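You operate a simulated robot arm through the tools that you are given. There is no shell and no other tool.

You are at the controls of a simulated robot arm. One attempt, no reset.

TASK
Start roasting the low shelf's tray at the roasting card's heat.
Fine: the tray's ticket says which roast; tray in the roaster, lid on it, switch on.

It is judged by the outcome, as a careful person would: the job done as asked, and still so three seconds after it is handed in. It fails if anything else is knocked over, pushed out of place, dropped, spilled or broken. Lids that push on must go on centred and level and be pressed home; caps that screw on are set level and turned clockwise until they are tight.

THE ROBOT
A 7-joint arm with a two-finger parallel gripper, fixed in place. Base frame: the origin is at the foot of the arm, x ahead of it, y to its left, z up. Lengths are in m, angles in rad, forces in N, time in s.
With the tool pointing down near the work surface it reaches from about 0.1 to 0.56 m from the base axis. Its first joint turns from -2.897 to 2.897 rad. Payload 1.57 kg.
The TCP is the grasp point between the finger pads, 0.03 m short of the fingertips. In the tool frame z runs along the fingers and y along their closing line. The gripper opens to 0.11 m. The fingers are 0.024 m wide and 0.012 m thick; the gripper's body (0.048 by 0.112 m) begins 0.078 m behind the TCP.
Orientation is that of the tool frame in the base frame, as a unit quaternion [x, y, z, w]. With the fingers straight down and closing along the base's y, the tool's x points along the base's -x, its y along +y and its z along -z.

THE INTERFACE
- The arm moves only by the tool play_rows. Its argument "deltas" is a list of rows, each a list of 7 numbers: the shift along the tool's x, y, z in m, then the turn, a rotation vector about the tool's x, y, z in rad, then the opening, from 0 (shut) to 1 (fully open). In form: [[x, y, z, ax, ay, az, fingers], ...]. A call has 1 to 20 rows; each row shifts and turns the commanded pose from where the row before left it, along the tool's axes as they then stand. A row lasts 0.2 s, in which the tool goes at most 0.05 m and 0.15 rad; a call with a longer step from one row to the next is refused whole, and so is a gripper value outside its range. A pose out of reach is approached as far as the arm can. The call stops where the force on the tool passes 40 N (or 10 N more than at its start, if that is more) or the arm is blocked; 0.2 s more then pass. The fingers move at their own pace (about 0.108 m/s each) and stop on an object; they squeeze with about 41 N. The grip force told is the motor's: it shows also when the fingers shut on nothing. Time passes only in rows, and 0.2 s behind the last, so rows that do not move let the fingers close. The reply holds the time, the measured pose of the TCP, the force on the tool along the base axes, the opening and the grip force, in the units named above and with some noise, with the torque about the TCP (base axes, N m) and any sound that the robot's microphone picked up.
- Cameras (640 x 400 px; columns grow to the right, rows downward): "scene" is fixed at [0.0492, -0.5, 1.5086]; the picture's right is [0.89, -0.46, 0.00], its down [-0.14, -0.28, -0.95] and it looks along [0.43, 0.85, -0.31] (base axes); focal length 364 px, centre (320, 200). "wrist" rides on the gripper at [0.07, 0.016, -0.141] in the tool frame; the picture's right is [-0.23, 0.97, 0.00], its down [-0.85, -0.20, -0.48] and it looks along [-0.47, -0.11, 0.88] (tool axes); focal length 222 px, centre (320, 200). There is no depth. A picture from a camera that has moved, and an enlarged one, comes with that camera's place and axes in the base frame and with its lens.
- get_image(camera): a new picture of that camera. No time passes.
- move_column(by): slides the trunk up (or, below 0, down) by that many m; the arm rides with it, the base frame stays. It gives what a move gives, with no picture.
- enlarge(camera, box): a new picture of the part [left, top, right, bottom] of that camera's present view, enlarged. No time passes.
- sign_off(): hands the job in; it is judged then, once.

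Nothing tells you positions but the pictures and the camera data. Unless the task says otherwise, let go and move clear before handing in.

The tools are called as a command line: name --pt "numbers of a row" for each row, then --argument value for the rest, lists and objects as JSON in quotes. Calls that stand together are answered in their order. play_rows: Moves the arm, as the interface text tells. Its arguments: {"type":"object","properties":{"deltas":{"type":"array","items":{"type":"array","items":{"type":"number"}}}},"required":["deltas"]} The other tools are called the same way: move_column (by) slides the trunk up or down; get_image (camera) takes a picture; enlarge (camera, box) takes an enlarged picture of a part of a camera's view; sign_off () hands the job in.

At the start:

```text
clock: 0.0
tcp_pos: [0.3035, 0.3983, 1.3068]
orientation: [0.0, 1.0, -0.005, -0.002]
ft_force: [0.4, 1.1, 0.1]
moment: [0.0, -0.01, -0.04]
opening: 0.1099
grasp_force: 0.1
trunk travel left (down, up): [-0.575, 0.035]
```

scene: 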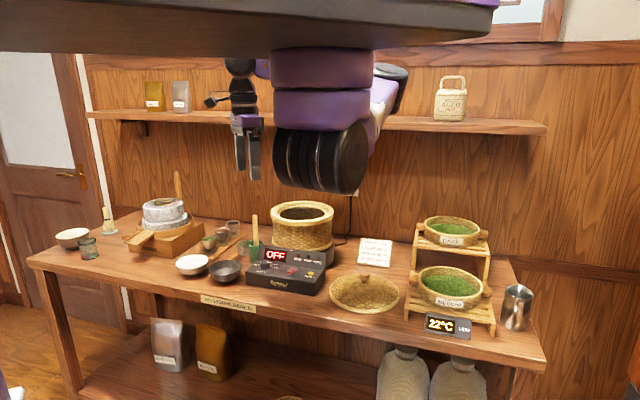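
wrist: 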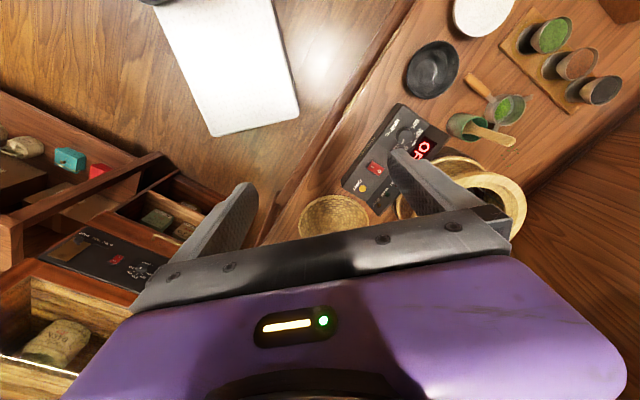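

I see a table with a roaster (basket-like drum with a control box), a woven lid, a two-level rack with trays, and a card on the table. I'll look closer at each of these before moving.

enlarge --camera "scene" --box '[230, 190, 390, 310]'

enlarge --camera "scene" --box '[340, 230, 420, 280]'

enlarge --camera "scene" --box '[400, 200, 540, 350]'

enlarge --camera "scene" --box '[240, 240, 330, 310]'

```text
3.33 times, centred on (310, 250) of scene
camera zoom: at [0.0492, -0.5, 1.5086], right [0.89, -0.46, 0.0], down [-0.14, -0.28, -0.95], along [0.43, 0.85, -0.31], focal length 1214 px, centre (353, 33)
```

zoom: 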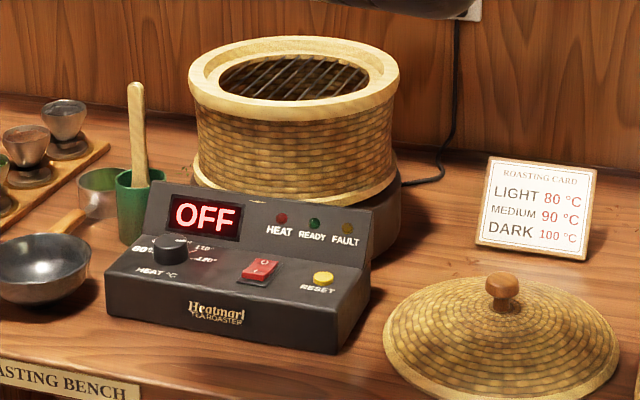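

```text
8.00 times, centred on (380, 255) of scene
camera zoom: at [0.0492, -0.5, 1.5086], right [0.89, -0.46, 0.0], down [-0.14, -0.28, -0.95], along [0.43, 0.85, -0.31], focal length 2912 px, centre (-160, -240)
```

zoom: 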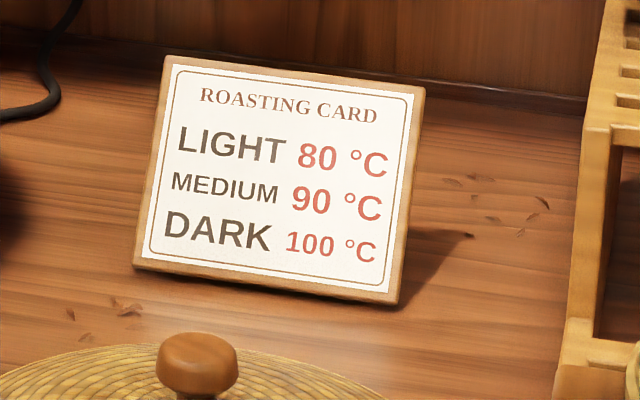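

```text
2.67 times, centred on (470, 275) of scene
camera zoom: at [0.0492, -0.5, 1.5086], right [0.89, -0.46, 0.0], down [-0.14, -0.28, -0.95], along [0.43, 0.85, -0.31], focal length 971 px, centre (-80, 0)
```

zoom: 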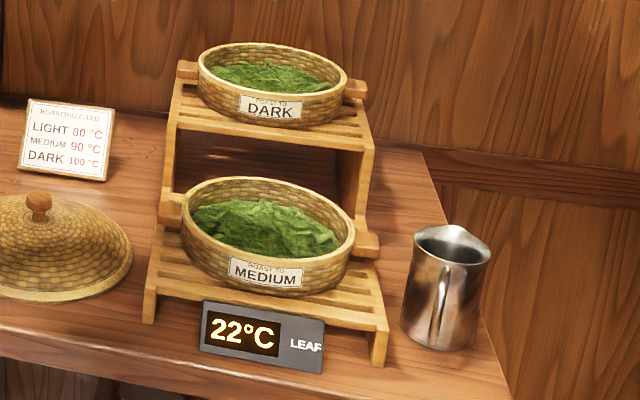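

```text
5.71 times, centred on (285, 275) of scene
camera zoom: at [0.0492, -0.5, 1.5086], right [0.89, -0.46, 0.0], down [-0.14, -0.28, -0.95], along [0.43, 0.85, -0.31], focal length 2080 px, centre (520, -229)
```

zoom: 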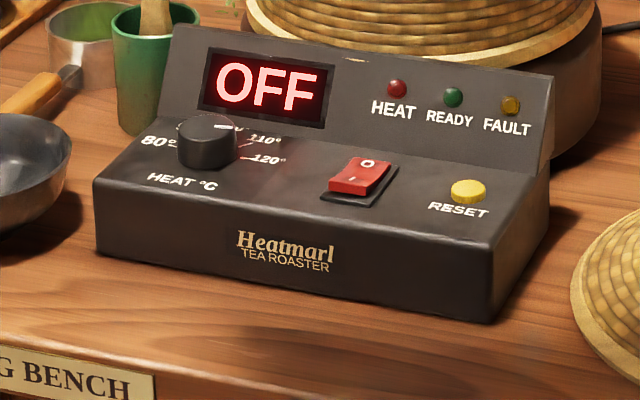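

The low shelf's tray ticket reads MEDIUM, which the card gives as 90 °C; the dial is on the control box's left. I'll look closer with the wrist camera to get the dial layout and positions.

enlarge --camera "wrist" --box '[330, 80, 490, 220]'

enlarge --camera "wrist" --box '[0, 80, 240, 260]'

enlarge --camera "scene" --box '[255, 250, 305, 285]'

```text
2.86 times, centred on (410, 150) of wrist
camera zoom: at [0.2342, 0.4147, 1.4483], right [0.23, 0.97, -0.01], down [0.86, -0.19, 0.48], along [0.46, -0.12, -0.88], focal length 635 px, centre (63, 343)
```

zoom: 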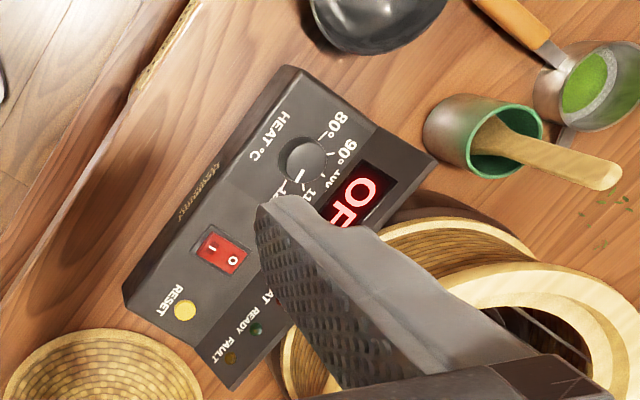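

```text
2.22 times, centred on (120, 170) of wrist
camera zoom: at [0.2342, 0.4147, 1.4483], right [0.23, 0.97, -0.01], down [0.86, -0.19, 0.48], along [0.46, -0.12, -0.88], focal length 494 px, centre (764, 267)
```

zoom: 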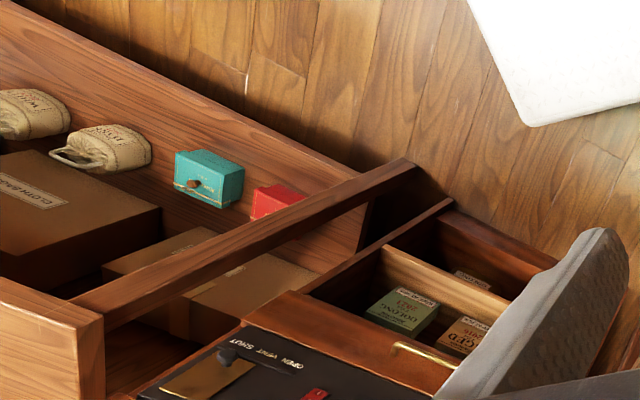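

```text
11.43 times, centred on (280, 268) of scene
camera zoom: at [0.0492, -0.5, 1.5086], right [0.89, -0.46, 0.0], down [-0.14, -0.28, -0.95], along [0.43, 0.85, -0.31], focal length 4160 px, centre (777, -571)
```

zoom: 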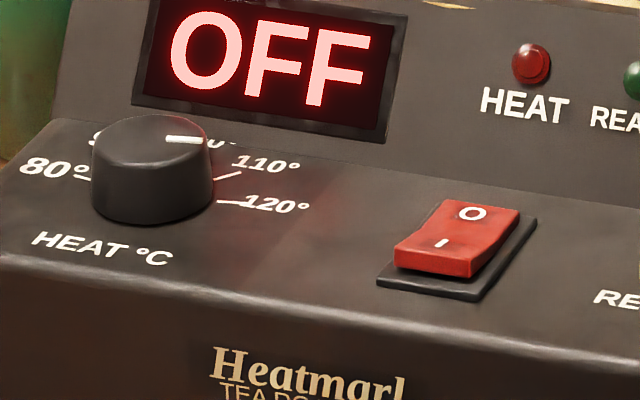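

The control box sits around (0.45, 0.50, 0.92), the lid near (0.66, 0.38), and the tray farther out to the right. I'll lower the trunk in a modest step and check again for reach and geometry.

move_column --by -0.15

get_image --camera "scene"

get_image --camera "wrist"

```text
clock: 1.8
tcp_pos: [0.303, 0.3978, 1.157]
orientation: [0.001, 1.0, -0.006, -0.003]
ft_force: [0.4, 0.2, 0.8]
moment: [-0.02, -0.02, 0.02]
opening: 0.1101
grasp_force: 0.0
trunk travel left (down, up): [-0.425, 0.185]
```

```text
taken
```

scene: 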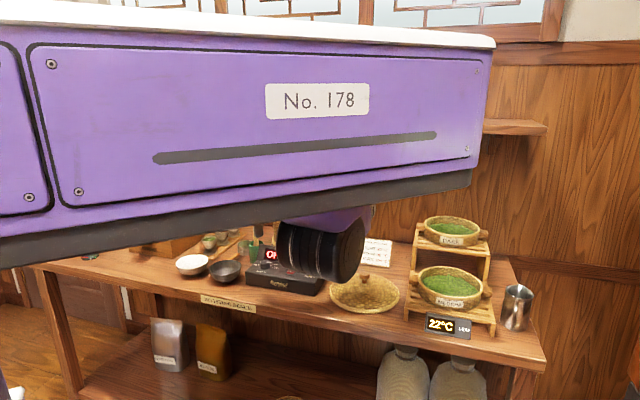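

```text
taken
camera wrist: at [0.2342, 0.4147, 1.2983], right [0.23, 0.97, -0.01], down [0.86, -0.19, 0.48], along [0.46, -0.12, -0.88], focal length 222 px, centre (320, 200)
```

wrist: 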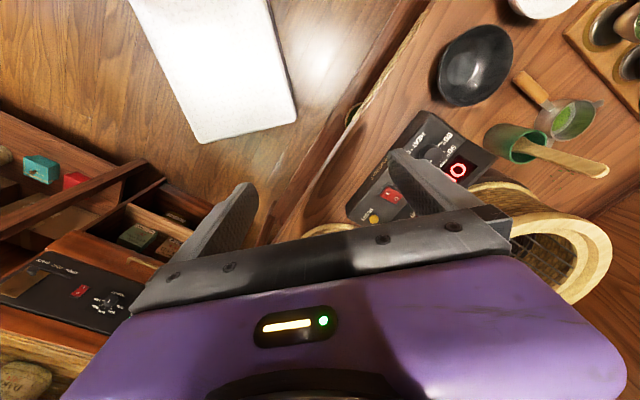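

The bench seems to run at about 45° to the base axes, with the roaster drum near (0.57, 0.68) and its rim around z 1.03. I'll test the arm's reach by moving outward at this safe height.

play_rows --pt "-0.03 0.02 0 0 0 0 1" --pt "-0.03 0.02 0 0 0 0 1" --pt "-0.03 0.02 0 0 0 0 1" --pt "-0.03 0.02 0 0 0 0 1"

get_image --camera "wrist"

```text
clock: 2.8
tcp_pos: [0.42, 0.4796, 1.1576]
orientation: [0.0, 1.0, -0.005, -0.002]
ft_force: [-0.1, 0.5, -0.7]
moment: [0.0, 0.0, -0.01]
opening: 0.1098
grasp_force: 0.1
trunk travel left (down, up): [-0.425, 0.185]
```

```text
taken
camera wrist: at [0.352, 0.4962, 1.2982], right [0.23, 0.97, -0.01], down [0.86, -0.19, 0.48], along [0.46, -0.12, -0.88], focal length 222 px, centre (320, 200)
```

wrist: 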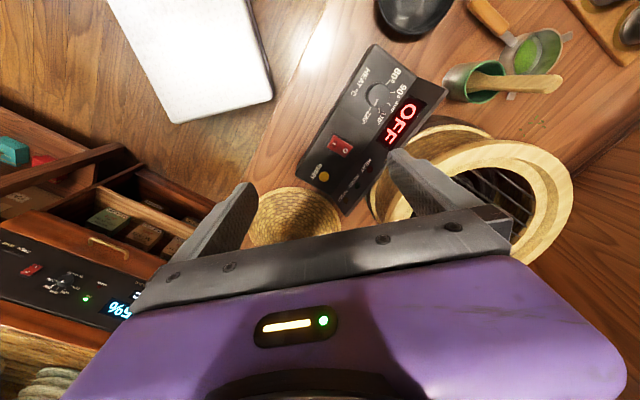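

The arm reached (0.42, 0.48) easily, so the bench is within reach. I'll read the dial closely from here.

enlarge --camera "wrist" --box '[290, 30, 460, 220]'

enlarge --camera "wrist" --box '[340, 50, 430, 150]'

get_image --camera "scene"

```text
2.11 times, centred on (375, 125) of wrist
camera zoom: at [0.352, 0.4962, 1.2982], right [0.23, 0.97, -0.01], down [0.86, -0.19, 0.48], along [0.46, -0.12, -0.88], focal length 468 px, centre (204, 358)
```

zoom: 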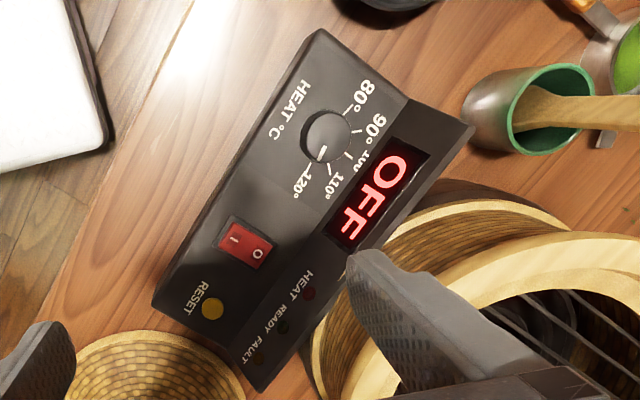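

```text
4.00 times, centred on (385, 100) of wrist
camera zoom: at [0.352, 0.4962, 1.2982], right [0.23, 0.97, -0.01], down [0.86, -0.19, 0.48], along [0.46, -0.12, -0.88], focal length 888 px, centre (60, 600)
```

zoom: 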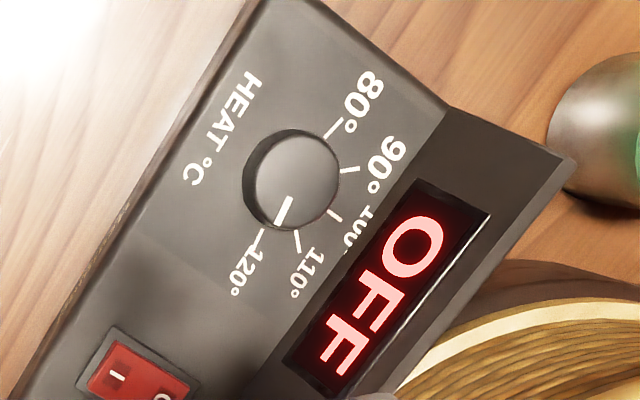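

```text
taken
```

scene: 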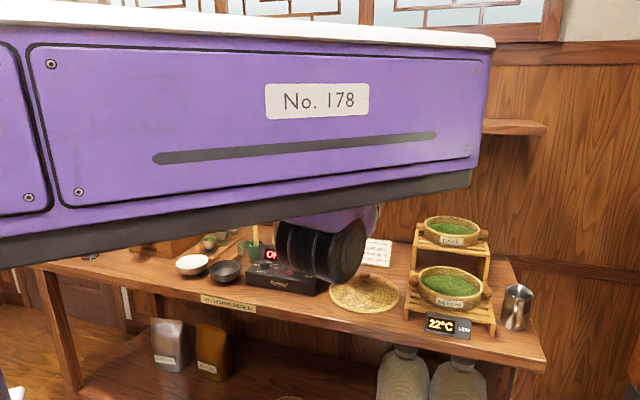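

The dial points at 120°, with 80° to 120° running clockwise, so reaching 90° means turning the knob counter-clockwise by about three ticks. First I'll turn the tool so the wrist camera looks squarely at the bench, to measure things better.

play_rows --pt "0 0 -0.01 0 0 -0.15 1" --pt "0 0 -0.01 0 0 -0.15 1" --pt "0 0 -0.01 0 0 -0.15 1" --pt "0 0 -0.01 0 0 -0.15 1" --pt "0 0 -0.01 0 0 -0.15 1" --pt "0 0 0 0 0 -0.15 1" --pt "0 0 0 0 0 -0.15 1"

get_image --camera "wrist"

```text
clock: 4.3
tcp_pos: [0.4229, 0.4799, 1.2054]
orientation: [-0.501, 0.865, -0.004, -0.004]
ft_force: [-0.2, -0.4, -0.1]
moment: [0.03, 0.01, 0.0]
opening: 0.1099
grasp_force: 0.1
trunk travel left (down, up): [-0.425, 0.185]
```

```text
taken
camera wrist: at [0.375, 0.4278, 1.347], right [-0.73, 0.68, 0.0], down [0.6, 0.65, 0.47], along [0.32, 0.34, -0.88], focal length 222 px, centre (320, 200)
```

wrist: 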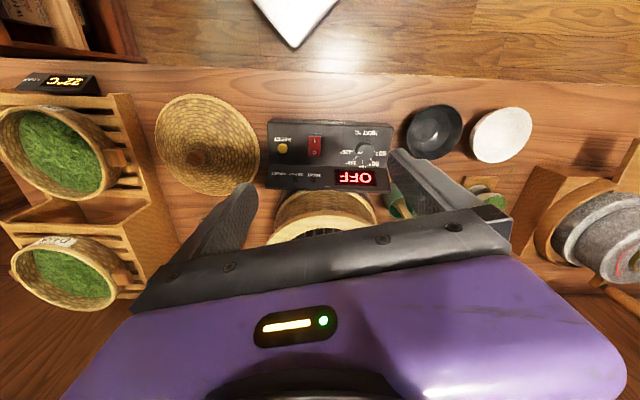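

This view shows the whole bench well. I'll enlarge parts to fix positions of the lid, control box, roaster and racks.

enlarge --camera "wrist" --box '[250, 100, 410, 240]'

enlarge --camera "wrist" --box '[0, 60, 280, 320]'

```text
2.86 times, centred on (330, 170) of wrist
camera zoom: at [0.375, 0.4278, 1.347], right [-0.73, 0.68, 0.0], down [0.6, 0.65, 0.47], along [0.32, 0.34, -0.88], focal length 635 px, centre (291, 286)
```

zoom: 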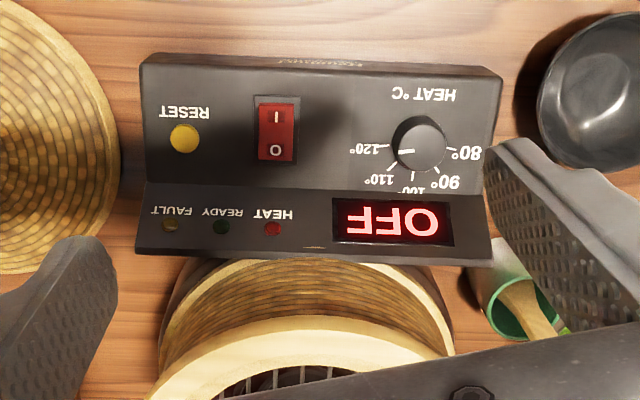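

```text
1.54 times, centred on (140, 190) of wrist
camera zoom: at [0.375, 0.4278, 1.347], right [-0.73, 0.68, 0.0], down [0.6, 0.65, 0.47], along [0.32, 0.34, -0.88], focal length 342 px, centre (597, 215)
```

zoom: 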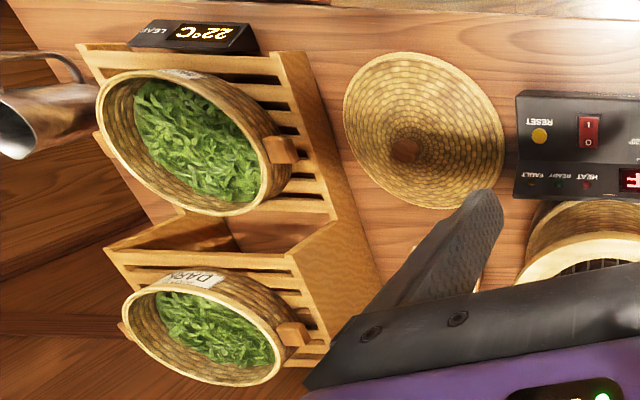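

enlarge --camera "wrist" --box '[335, 115, 395, 155]'

```text
10.00 times, centred on (365, 135) of wrist
camera zoom: at [0.375, 0.4278, 1.347], right [-0.73, 0.68, 0.0], down [0.6, 0.65, 0.47], along [0.32, 0.34, -0.88], focal length 2221 px, centre (-130, 850)
```

zoom: 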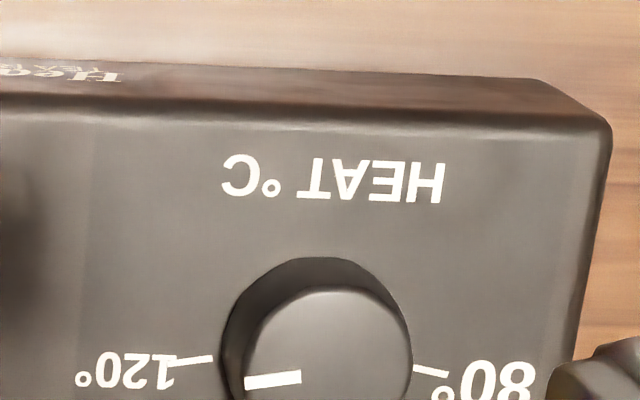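

The knob pointer is exactly on 120°; ticks look about 40° apart, so I need about 120° counter-clockwise. I'll check in free air that the wrist can turn clockwise far enough to do it in one grip.

play_rows --pt "0 0 0 0 0 0.15 0.6" --pt "0 0 0 0 0 0.15 0.6" --pt "0 0 0 0 0 0.15 0.6" --pt "0 0 0 0 0 0.15 0.6" --pt "0 0 0 0 0 0.15 0.6" --pt "0 0 0 0 0 0.15 0.6" --pt "0 0 0 0 0 0.15 0.6" --pt "0 0 0 0 0 0.15 0.6" --pt "0 0 0 0 0 0.15 0.6" --pt "0 0 0 0 0 0.15 0.6" --pt "0 0 0 0 0 0.15 0.6" --pt "0 0 0 0 0 0.15 0.6" --pt "0 0 0 0 0 0.15 0.6" --pt "0 0 0 0 0 0.15 0.6"

get_image --camera "wrist"

```text
clock: 7.3
tcp_pos: [0.4243, 0.4789, 1.2056]
orientation: [0.502, 0.865, -0.006, 0.001]
ft_force: [-0.1, -0.4, -0.9]
moment: [0.06, 0.03, 0.01]
opening: 0.066
grasp_force: 0.1
trunk travel left (down, up): [-0.425, 0.185]
```

```text
taken
camera wrist: at [0.4044, 0.5481, 1.3456], right [0.96, 0.29, -0.01], down [0.25, -0.84, 0.49], along [0.13, -0.47, -0.87], focal length 222 px, centre (320, 200)
```

wrist: 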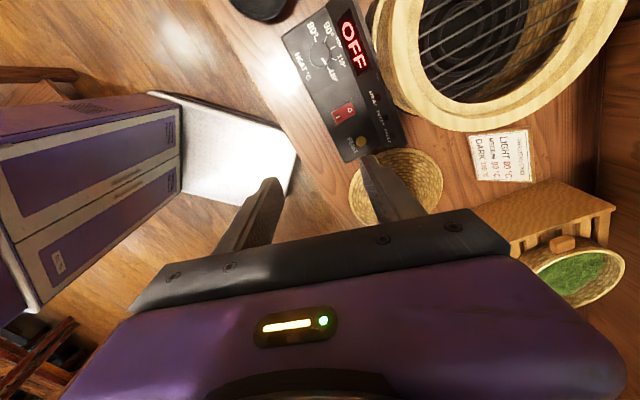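

The wrist turns the full 120° without trouble. Now I'll move above the knob, correct the small tilt, and come down partway to look.

play_rows --pt "0.025 0.0046 0 -0.0089 0.0076 0 0.6" --pt "0.025 0.0046 0 0 0 0 0.6" --pt "0.025 0.0046 0.02 0 0 0 0.6" --pt "0.0241 0.0045 0.03 0 0 0 0.6" --pt "0 0 0.04 0 0 0 0.6" --pt "0 0 0.04 0 0 0 0.6" --pt "0 0 0.02 0 0 0 0.6"

get_image --camera "wrist"

```text
clock: 9.1
tcp_pos: [0.4513, 0.58, 1.1251]
orientation: [0.533, 0.843, 0.068, 0.018]
ft_force: [0.4, -0.8, -0.3]
moment: [0.02, -0.03, -0.01]
opening: 0.0661
grasp_force: 0.1
trunk travel left (down, up): [-0.425, 0.185]
stopped in row 7: the arm was blocked; the commanded pose is now the measured one
```

```text
taken
camera wrist: at [0.4217, 0.6355, 1.2703], right [0.97, 0.21, 0.12], down [0.14, -0.9, 0.41], along [0.19, -0.38, -0.9], focal length 222 px, centre (320, 200)
```

wrist: 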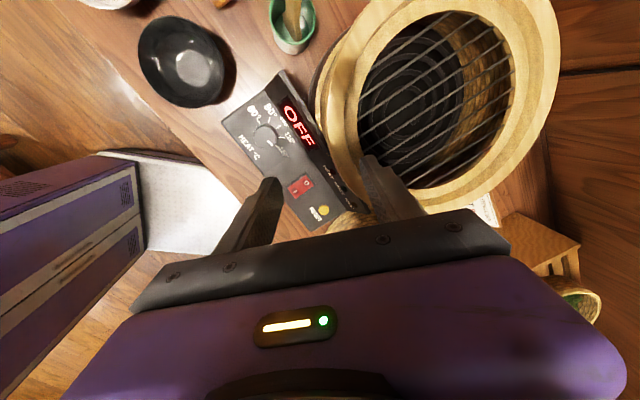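

The arm stopped because it ran out of downward reach with the trunk this high (no contact force showed). I'll level the tool, back off upward toward the bench front, and then lower the trunk.

play_rows --pt "0 0 -0.02 0.0669 -0.021 0 0.6" --pt "0 0 -0.02 0.0669 -0.021 0 0.6" --pt "-0.024 -0.02 -0.02 0 0 0 0.6" --pt "-0.024 -0.02 -0.02 0 0 0 0.6" --pt "-0.024 -0.02 0 0 0 0 0.6" --pt "-0.023 -0.02 0 0 0 0 0.6"

get_image --camera "wrist"

get_image --camera "scene"

```text
clock: 10.5
tcp_pos: [0.4126, 0.4596, 1.2061]
orientation: [0.533, 0.846, 0.001, 0.0]
ft_force: [-0.2, 0.0, 0.6]
moment: [-0.05, 0.0, 0.01]
opening: 0.0661
grasp_force: 0.1
trunk travel left (down, up): [-0.425, 0.185]
```

```text
taken
camera wrist: at [0.3988, 0.528, 1.3468], right [0.98, 0.22, 0.0], down [0.19, -0.86, 0.48], along [0.1, -0.47, -0.88], focal length 222 px, centre (320, 200)
```

wrist: 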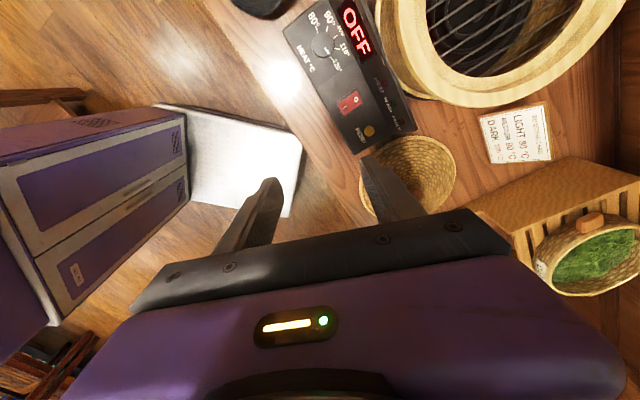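

```text
taken
```

scene: 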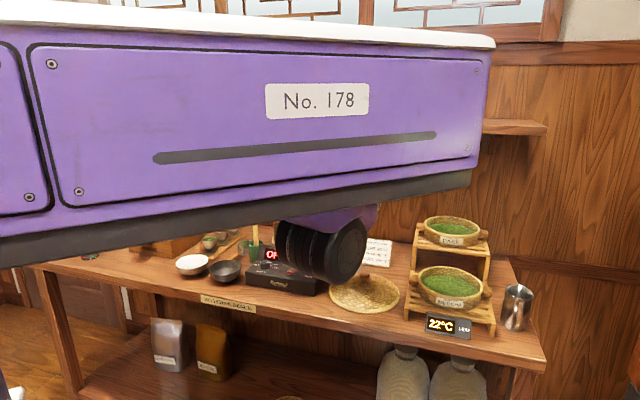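

The tool is level again. I'll alternate raising the hand and lowering the trunk so the arm works from a lower shoulder, and the trunk body gets out of the scene camera's way.

play_rows --pt "0 0 -0.03 0 0 0 0.6" --pt "0 0 -0.03 0 0 0 0.6" --pt "0 0 -0.03 0 0 0 0.6" --pt "0 0 -0.03 0 0 0 0.6"

move_column --by -0.2

get_image --camera "scene"

```text
clock: 11.5
tcp_pos: [0.4163, 0.4604, 1.3125]
orientation: [0.532, 0.846, -0.019, -0.008]
ft_force: [0.9, -0.9, -0.1]
moment: [-0.02, 0.02, -0.02]
opening: 0.0661
grasp_force: 0.0
trunk travel left (down, up): [-0.425, 0.185]
```

```text
clock: 13.6
tcp_pos: [0.4174, 0.4588, 1.1148]
orientation: [0.533, 0.846, -0.016, -0.011]
ft_force: [0.5, 0.0, -0.6]
moment: [0.01, 0.0, -0.05]
opening: 0.066
grasp_force: 0.1
trunk travel left (down, up): [-0.225, 0.385]
```

```text
taken
```

scene: 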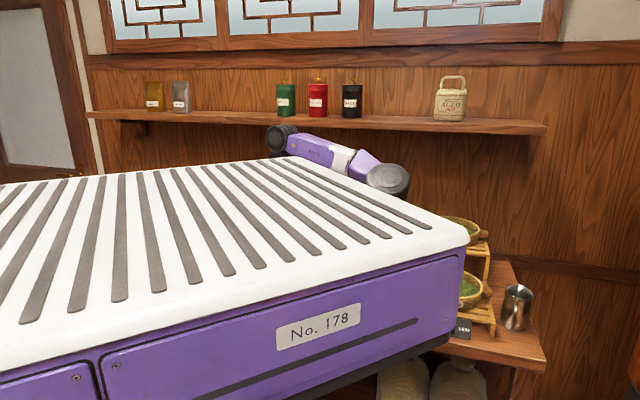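

With the trunk this low the arm is folded up against the trunk body, so the earlier block was most likely the arm being folded, not overstretched. I'll raise the trunk back to the top and reach down from there instead.

move_column --by 0.35

play_rows --pt "0 0 0.04 0 0 0 0.6" --pt "0 0 0.04 0 0 0 0.6" --pt "0 0 0.04 0 0 0 0.6" --pt "0 0 0.04 0 0 0 0.6" --pt "0 0 0.04 0 0 0 0.6" --pt "0 0 0.04 0 0 0 0.6" --pt "0 0 0.04 0 0 0 0.6" --pt "0 0 0.04 0 0 0 0.6"

get_image --camera "scene"

get_image --camera "wrist"

```text
clock: 17.1
tcp_pos: [0.4186, 0.4598, 1.4645]
orientation: [0.533, 0.846, -0.017, -0.01]
ft_force: [-0.6, -1.4, -0.2]
moment: [0.03, -0.05, 0.04]
opening: 0.0659
grasp_force: 0.0
trunk travel left (down, up): [-0.575, 0.035]
```

```text
clock: 18.9
tcp_pos: [0.4156, 0.4596, 1.1576]
orientation: [0.533, 0.846, 0.001, -0.001]
ft_force: [0.0, 0.0, 0.6]
moment: [0.0, 0.0, -0.01]
opening: 0.066
grasp_force: 0.0
trunk travel left (down, up): [-0.575, 0.035]
```

```text
taken
```

scene: 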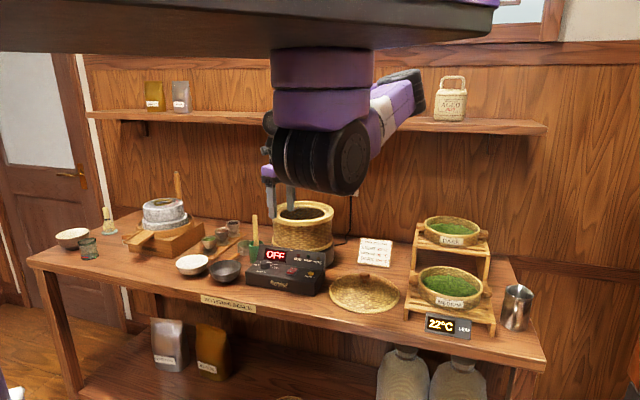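

```text
taken
camera wrist: at [0.4007, 0.5289, 1.3], right [0.98, 0.22, 0.0], down [0.19, -0.86, 0.48], along [0.1, -0.47, -0.88], focal length 222 px, centre (320, 200)
```

wrist: 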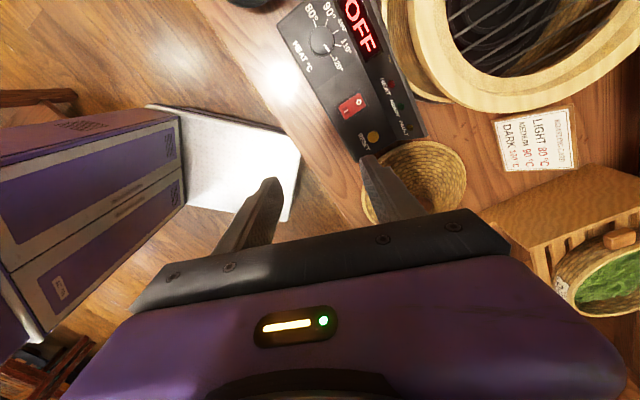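

The arm now follows commands accurately. Next I move above the knob at a safe height and look.

play_rows --pt "0.028 0.0068 0.01 0 0 0 0.6" --pt "0.028 0.0068 0.01 0 0 0 0.6" --pt "0.029 0.0068 0.02 0 0 0 0.6" --pt "0.0288 0.0068 0.02 0 0 0 0.6" --pt "0 0 0.02 0 0 0 0.6" --pt "0 0 0.02 0 0 0 0.6"

get_image --camera "wrist"

get_image --camera "scene"

```text
clock: 20.1
tcp_pos: [0.465, 0.5597, 1.085]
orientation: [0.587, 0.81, 0.002, 0.001]
ft_force: [-0.4, -6.8, 16.4]
moment: [-0.03, -0.49, -0.11]
opening: 0.0635
grasp_force: 0.1
trunk travel left (down, up): [-0.575, 0.035]
stopped in row 6: the force on the tool passed its limit at 58 N (the readings are from after the stop); the commanded pose is now the measured one
```

```text
taken
camera wrist: at [0.4582, 0.6297, 1.2263], right [1.0, 0.09, 0.0], down [0.07, -0.88, 0.48], along [0.05, -0.48, -0.88], focal length 222 px, centre (320, 200)
```

wrist: 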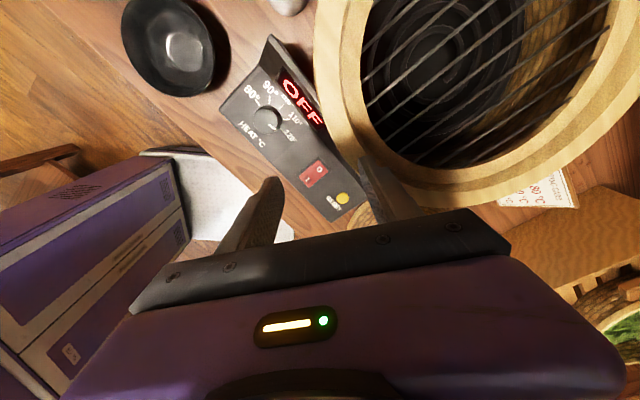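

```text
taken
```

scene: 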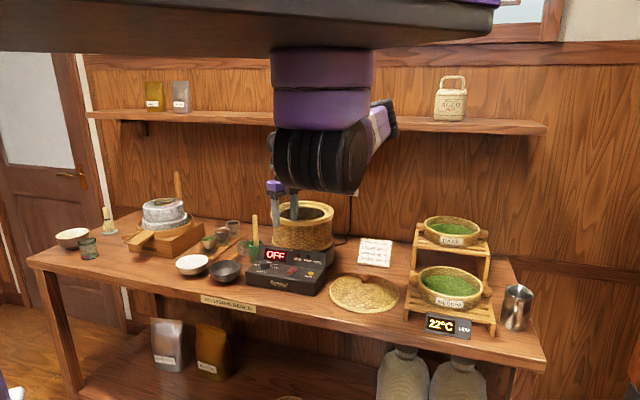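

The finger touched the roaster rim because the arm didn't reach the commanded spot (it ended 7 cm to the right). I'll lift straight up first, then check nothing has shifted.

play_rows --pt "0 0 -0.02 0 0 0 0.6" --pt "0 0 -0.03 0 0 0 0.6" --pt "0 0 -0.03 0 0 0 0.6"

enlarge --camera "scene" --box '[230, 190, 390, 310]'

get_image --camera "wrist"

```text
clock: 20.9
tcp_pos: [0.4648, 0.5584, 1.1648]
orientation: [0.586, 0.81, 0.002, 0.001]
ft_force: [0.0, 0.8, -0.5]
moment: [0.04, 0.0, 0.02]
opening: 0.0661
grasp_force: 0.1
trunk travel left (down, up): [-0.575, 0.035]
```

```text
3.33 times, centred on (310, 250) of scene
camera zoom: at [0.0492, -0.5, 1.5086], right [0.89, -0.46, 0.0], down [-0.14, -0.28, -0.95], along [0.43, 0.85, -0.31], focal length 1214 px, centre (353, 33)
```

zoom: 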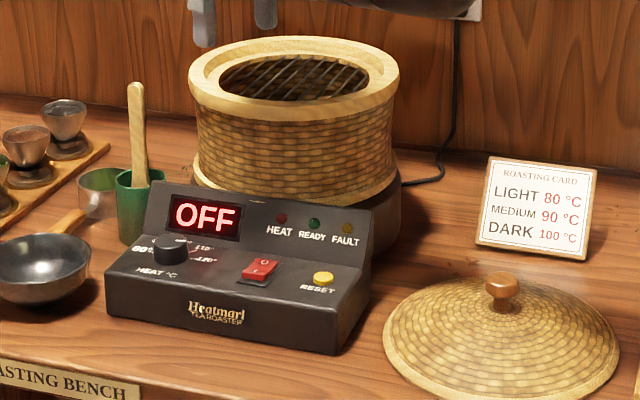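

```text
taken
camera wrist: at [0.4582, 0.6291, 1.3061], right [1.0, 0.09, 0.01], down [0.08, -0.88, 0.48], along [0.05, -0.47, -0.88], focal length 222 px, centre (320, 200)
```

wrist: 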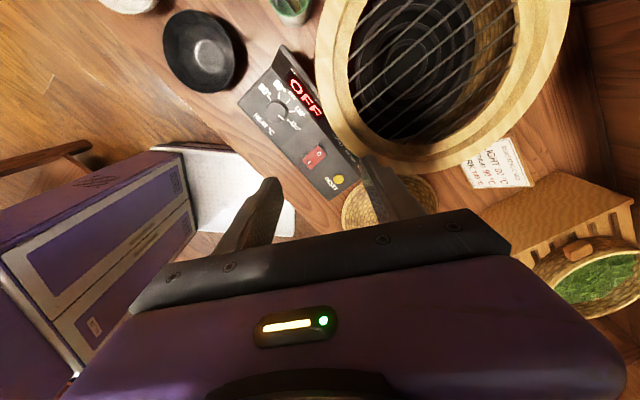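

Nothing has shifted; the rim top is at about z 1.055, so I'll stay well above that. The wrist's clockwise turn seems to be what limits the arm here, so I'll turn the tool back and test reaching over the knob at a safe height.

play_rows --pt "0 0 -0.02 0 0 -0.14 0.6" --pt "0 0 0 0 0 -0.14 0.6" --pt "0 0 0 0 0 -0.14 0.6" --pt "0 0 0 0 0 -0.14 0.6" --pt "0 0 0 0 0 -0.14 0.6" --pt "0 0 0 0 0 -0.14 0.6" --pt "0 0 0 0 0 -0.14 0.6" --pt "0 0 0 0 0 -0.14 0.6" --pt "0 0 0 0 0 -0.14 0.6"

play_rows --pt "0.025 0.005 0 0 0 0 0.6" --pt "0.025 0.005 0 0 0 0 0.6" --pt "0.025 0.005 0 0 0 0 0.6"

get_image --camera "wrist"

```text
clock: 22.9
tcp_pos: [0.4635, 0.5603, 1.1831]
orientation: [-0.005, 1.0, 0.0, 0.002]
ft_force: [-0.1, 0.6, -0.8]
moment: [0.02, -0.03, 0.03]
opening: 0.0659
grasp_force: 0.0
trunk travel left (down, up): [-0.575, 0.035]
```

```text
clock: 23.9
tcp_pos: [0.4609, 0.5599, 1.1818]
orientation: [0.063, 0.998, -0.001, 0.002]
ft_force: [0.3, 0.3, 0.8]
moment: [0.01, 0.02, -0.04]
opening: 0.066
grasp_force: 0.1
trunk travel left (down, up): [-0.575, 0.035]
stopped in row 3: the arm was blocked; the commanded pose is now the measured one
```

```text
taken
camera wrist: at [0.3942, 0.5836, 1.323], right [0.35, 0.94, 0.0], down [0.82, -0.3, 0.48], along [0.45, -0.17, -0.88], focal length 222 px, centre (320, 200)
```

wrist: 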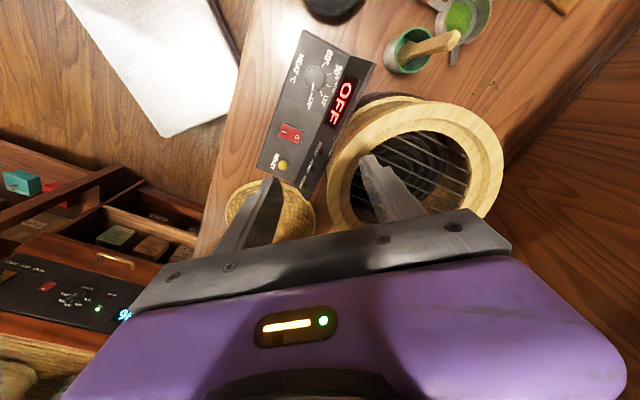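

The arm is blocked moving to the left here regardless of tool turn. I'll look at the arm's posture to understand why.

enlarge --camera "scene" --box '[200, 0, 480, 240]'

```text
1.67 times, centred on (340, 120) of scene
camera zoom: at [0.0492, -0.5, 1.5086], right [0.89, -0.46, 0.0], down [-0.14, -0.28, -0.95], along [0.43, 0.85, -0.31], focal length 607 px, centre (287, 333)
```

zoom: 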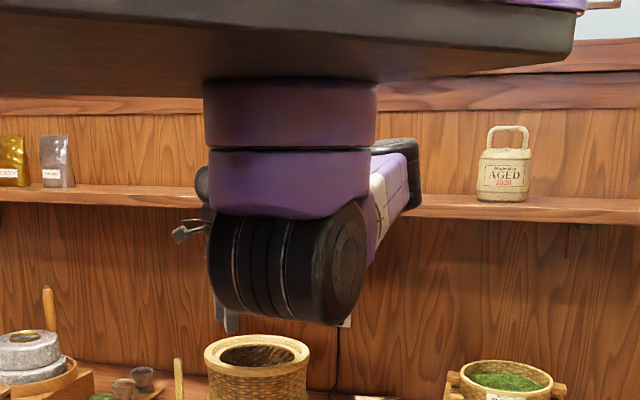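

I'll retreat toward the start position and come at the knob from the left instead, to see if the arm's configuration allows it.

play_rows --pt "0 0 0 0 0 -0.126 0.6" --pt "0.01 -0.03 0 0 0 0 0.6" --pt "0.015 -0.03 0 0 0 0 0.6" --pt "0.025 -0.03 0 0 0 0 0.6" --pt "0.025 -0.03 0 0 0 0 0.6" --pt "0.025 -0.02 0 0 0 0 0.6" --pt "0.025 -0.02 0 0 0 0 0.6" --pt "0.025 0 0 0 0 0 0.6"

play_rows --pt "0 0.03 0 0 0 0 0.6" --pt "0 0.03 0 0 0 0 0.6" --pt "0 0.03 0 0 0 0 0.6" --pt "0 0.03 0 0 0 0 0.6"

enlarge --camera "scene" --box '[200, 0, 480, 240]'

```text
clock: 25.7
tcp_pos: [0.3102, 0.3996, 1.1796]
orientation: [-0.001, 1.0, 0.0, 0.002]
ft_force: [0.7, 1.1, 0.0]
moment: [0.03, 0.04, -0.01]
opening: 0.0662
grasp_force: 0.2
trunk travel left (down, up): [-0.575, 0.035]
```

```text
clock: 26.8
tcp_pos: [0.3925, 0.5175, 1.1884]
orientation: [0.074, 0.997, 0.006, 0.006]
ft_force: [0.0, 0.4, 0.4]
moment: [0.0, 0.0, 0.03]
opening: 0.0663
grasp_force: 0.1
trunk travel left (down, up): [-0.575, 0.035]
stopped in row 4: the arm was blocked; the commanded pose is now the measured one
```

```text
1.67 times, centred on (340, 120) of scene
camera zoom: at [0.0492, -0.5, 1.5086], right [0.89, -0.46, 0.0], down [-0.14, -0.28, -0.95], along [0.43, 0.85, -0.31], focal length 607 px, centre (287, 333)
```

zoom: 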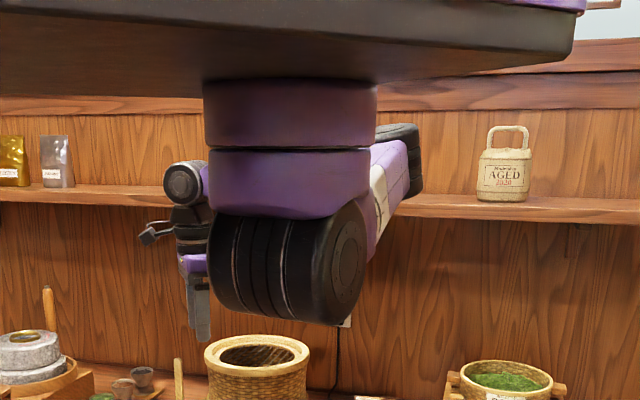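

The blocking looks like a shoulder/elbow joint limit when the hand is high relative to the trunk. I'll back off to the front strip of the bench, raise the trunk to its top, turn the tool square to the control box, and work at a lower hand height.

play_rows --pt "0.004 -0.0278 0 0 0 0 0.6" --pt "0.004 -0.0278 0 0 0 0 0.6" --pt "0.004 -0.0278 0 0 0 0 0.6" --pt "0.004 -0.0278 0 0 0 0 0.6" --pt "0 0 0 0 0 -0.1334 0.6" --pt "0 0 0 0 0 -0.1334 0.6" --pt "0 0 0 0 0 -0.1334 0.6" --pt "0 0 0 0 0 -0.1334 0.6" --pt "0 0 0 0 0 -0.1334 0.6" --pt "0 0 0 0 0 -0.1334 0.6" --pt "0 0 0 0 0 -0.1334 0.6"

move_column --by 0.035

play_rows --pt "0 0 0.04 0 0 0 0.6" --pt "0 0 0.04 0 0 0 0.6" --pt "0 0 0.04 0 0 0 0.6" --pt "0 0 0.04 0 0 0 0.6"

get_image --camera "wrist"

get_image --camera "scene"

```text
clock: 29.2
tcp_pos: [0.3582, 0.4104, 1.1861]
orientation: [-0.385, 0.923, 0.003, 0.009]
ft_force: [0.3, 0.1, -0.4]
moment: [0.01, 0.04, 0.04]
opening: 0.0661
grasp_force: 0.1
trunk travel left (down, up): [-0.575, 0.035]
```

```text
clock: 30.0
tcp_pos: [0.3589, 0.4099, 1.2225]
orientation: [-0.384, 0.923, 0.002, 0.008]
ft_force: [0.1, -0.1, -0.7]
moment: [-0.02, 0.02, 0.03]
opening: 0.0661
grasp_force: 0.0
trunk travel left (down, up): [-0.61, 0.0]
```

```text
clock: 31.0
tcp_pos: [0.3612, 0.4103, 1.0601]
orientation: [-0.384, 0.923, 0.003, 0.008]
ft_force: [1.0, 0.4, 0.6]
moment: [-0.02, -0.01, -0.02]
opening: 0.0658
grasp_force: 0.1
trunk travel left (down, up): [-0.61, 0.0]
```

```text
taken
camera wrist: at [0.2992, 0.3706, 1.2002], right [-0.53, 0.85, 0.0], down [0.74, 0.46, 0.49], along [0.42, 0.26, -0.87], focal length 222 px, centre (320, 200)
```

wrist: 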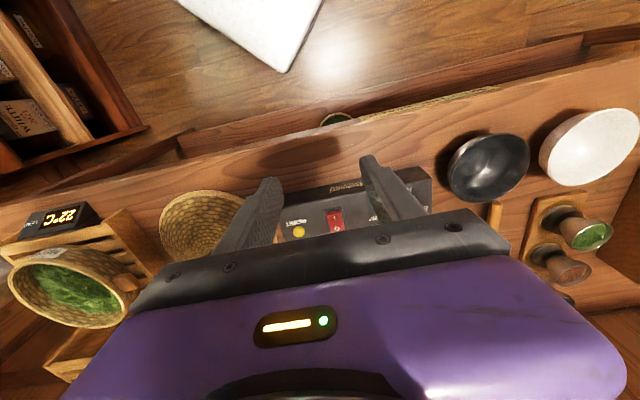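

```text
taken
```

scene: 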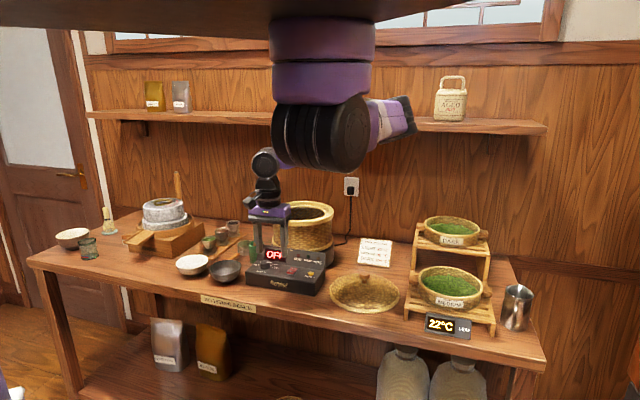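

Now the hand is low and clear in front of the control box. I'll move it over the knob at this height (fingertips ~1.03) and see if the arm follows.

play_rows --pt "-0.02 0.0189 0 -0.0006 0.0171 0 0.6" --pt "-0.0274 0.0189 0 0 0 0 0.6" --pt "-0.0274 0.0189 0 0 0 0 0.6" --pt "-0.0274 0.0189 0 0 0 0 0.6"

get_image --camera "wrist"

get_image --camera "scene"

```text
clock: 32.0
tcp_pos: [0.3846, 0.5374, 1.0608]
orientation: [-0.382, 0.924, -0.001, -0.001]
ft_force: [0.3, -0.2, 0.4]
moment: [0.04, 0.0, 0.01]
opening: 0.0658
grasp_force: 0.1
trunk travel left (down, up): [-0.61, 0.0]
```

```text
taken
camera wrist: at [0.3236, 0.4983, 1.2027], right [-0.53, 0.85, 0.0], down [0.75, 0.46, 0.48], along [0.41, 0.25, -0.88], focal length 222 px, centre (320, 200)
```

wrist: 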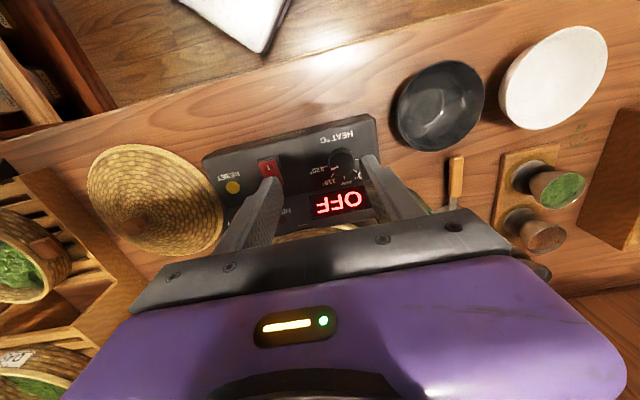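

```text
taken
```

scene: 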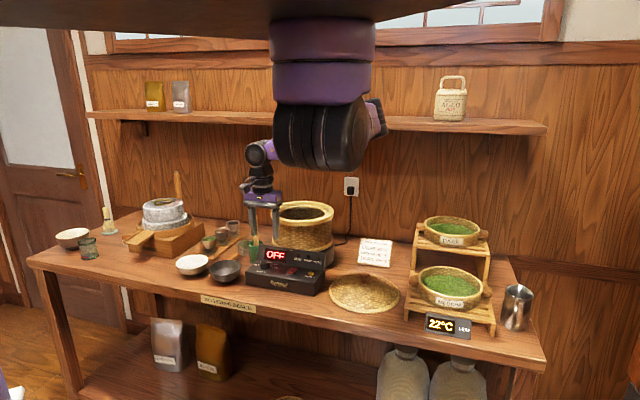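

The arm follows well now. Enlarging the wrist view to pin down the knob position.

enlarge --camera "wrist" --box '[290, 110, 410, 230]'

enlarge --camera "scene" --box '[230, 180, 350, 300]'

```text
3.33 times, centred on (350, 170) of wrist
camera zoom: at [0.3236, 0.4983, 1.2027], right [-0.53, 0.85, 0.0], down [0.75, 0.46, 0.48], along [0.41, 0.25, -0.88], focal length 740 px, centre (220, 300)
```

zoom: 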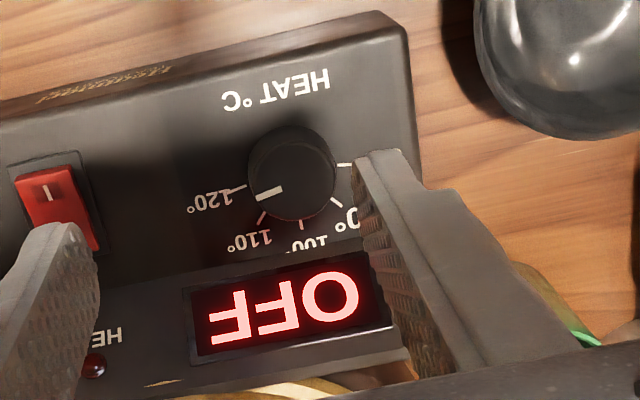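

```text
3.33 times, centred on (290, 240) of scene
camera zoom: at [0.0492, -0.5, 1.5086], right [0.89, -0.46, 0.0], down [-0.14, -0.28, -0.95], along [0.43, 0.85, -0.31], focal length 1214 px, centre (420, 67)
```

zoom: 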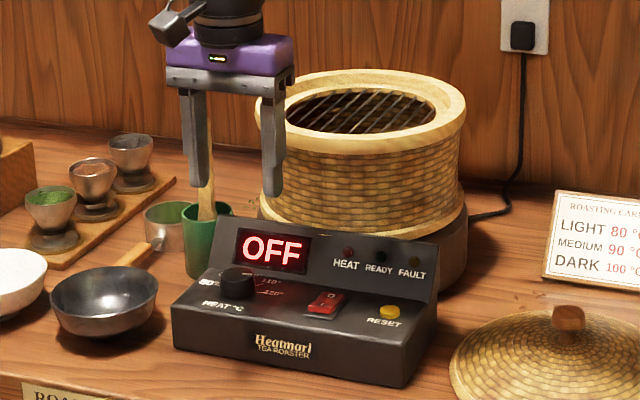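

Knob centre is at about (0.391, 0.573), top z ≈ 0.924. I'll test that the wrist can turn to the end angle I need before gripping.

play_rows --pt "0 0 0 0 0 -0.15 0.44" --pt "0 0 0 0 0 -0.15 0.44" --pt "0 0 0 0 0 -0.15 0.44" --pt "0 0 0 0 0 -0.15 0.44" --pt "0 0 0 0 0 -0.15 0.44" --pt "0 0 0 0 0 -0.15 0.44" --pt "0 0 0 0 0 -0.15 0.44"

play_rows --pt "0 0 0 0 0 0.15 0.44" --pt "0 0 0 0 0 0.15 0.44" --pt "0 0 0 0 0 0.15 0.44" --pt "0 0 0 0 0 0.15 0.44" --pt "0 0 0 0 0 0.15 0.44" --pt "0 0 0 0 0 0.15 0.44" --pt "0 0 0 0 0 0.15 0.44" --pt "0 0 0 0 0 0.15 0.44" --pt "0 0 0 0 0 0.15 0.44" --pt "0 0 0 0 0 0.15 0.44" --pt "0 0 0 0 0 0.15 0.44" --pt "0 0 0 0 0 0.15 0.44" --pt "0 0 0 0 0 0.15 0.44" --pt "0 0 0 0 0 0.15 0.44"

get_image --camera "wrist"

```text
clock: 33.6
tcp_pos: [0.3825, 0.5337, 1.0579]
orientation: [0.792, -0.61, -0.001, 0.006]
ft_force: [0.8, -0.2, 0.0]
moment: [-0.03, 0.03, 0.01]
opening: 0.0483
grasp_force: 0.1
trunk travel left (down, up): [-0.61, 0.0]
```

```text
clock: 36.6
tcp_pos: [0.3833, 0.5372, 1.0605]
orientation: [0.134, 0.991, -0.002, 0.001]
ft_force: [0.1, 0.3, -0.3]
moment: [0.0, 0.0, 0.0]
opening: 0.0485
grasp_force: 0.0
trunk travel left (down, up): [-0.61, 0.0]
```

```text
taken
camera wrist: at [0.3188, 0.571, 1.2023], right [0.48, 0.88, 0.0], down [0.77, -0.42, 0.48], along [0.42, -0.23, -0.88], focal length 222 px, centre (320, 200)
```

wrist: 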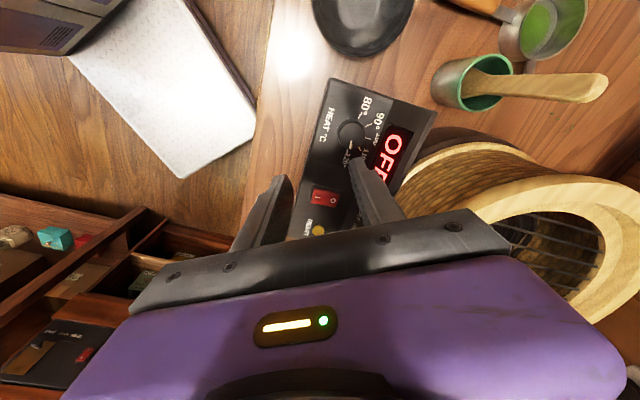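

Both ends of the turn are reachable. Fine-tuning the knob position from this angle.

enlarge --camera "wrist" --box '[290, 70, 430, 210]'

```text
2.86 times, centred on (360, 140) of wrist
camera zoom: at [0.3188, 0.571, 1.2023], right [0.48, 0.88, 0.0], down [0.77, -0.42, 0.48], along [0.42, -0.23, -0.88], focal length 635 px, centre (206, 371)
```

zoom: 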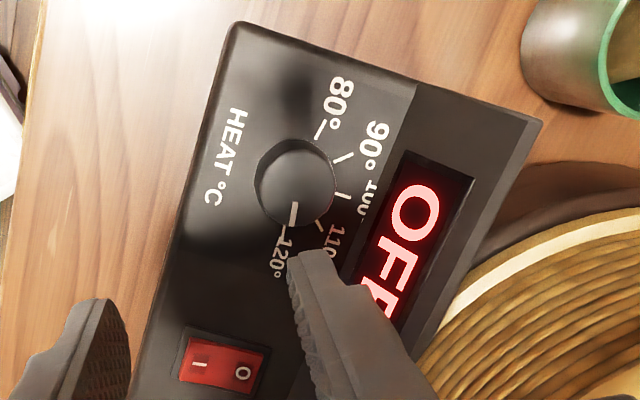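

play_rows --pt "0.001 0.02 0 0 0 0 0.44" --pt "0.0009 0.0197 0 0 0 0 0.44" --pt "0 0 0.03 0 0 0 0.44" --pt "0 0 0.03 0 0 0 0.44" --pt "0 0 0.01 0 0 0 0.44"

get_image --camera "wrist"

enlarge --camera "scene" --box '[230, 200, 330, 300]'

```text
clock: 37.8
tcp_pos: [0.3886, 0.576, 0.9927]
orientation: [0.13, 0.991, 0.0, 0.001]
ft_force: [1.2, -0.9, -0.7]
moment: [-0.05, 0.01, 0.02]
opening: 0.0482
grasp_force: 0.0
trunk travel left (down, up): [-0.61, 0.0]
```

```text
taken
camera wrist: at [0.3249, 0.6089, 1.1333], right [0.47, 0.88, 0.0], down [0.77, -0.41, 0.48], along [0.42, -0.23, -0.88], focal length 222 px, centre (320, 200)
```

wrist: 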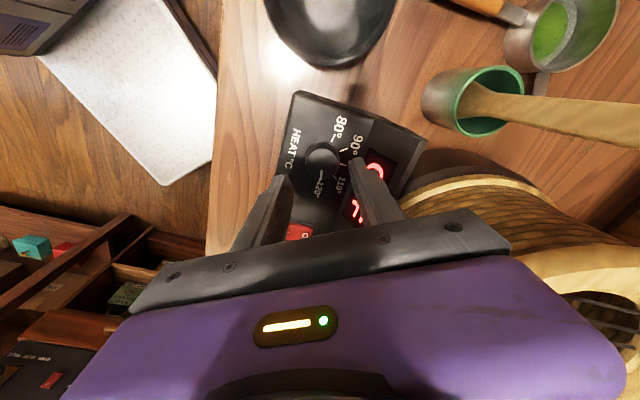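

```text
4.00 times, centred on (280, 250) of scene
camera zoom: at [0.0492, -0.5, 1.5086], right [0.89, -0.46, 0.0], down [-0.14, -0.28, -0.95], along [0.43, 0.85, -0.31], focal length 1456 px, centre (480, 0)
```

zoom: 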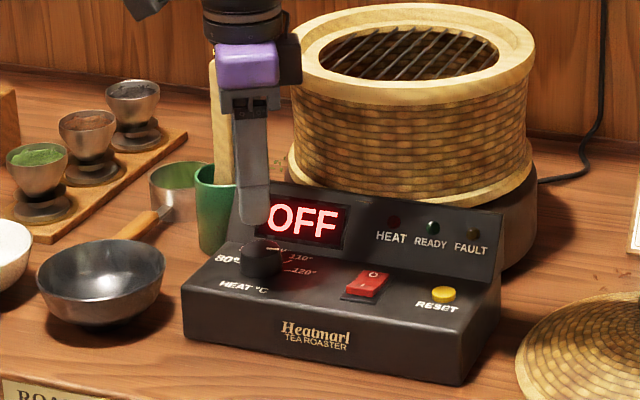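

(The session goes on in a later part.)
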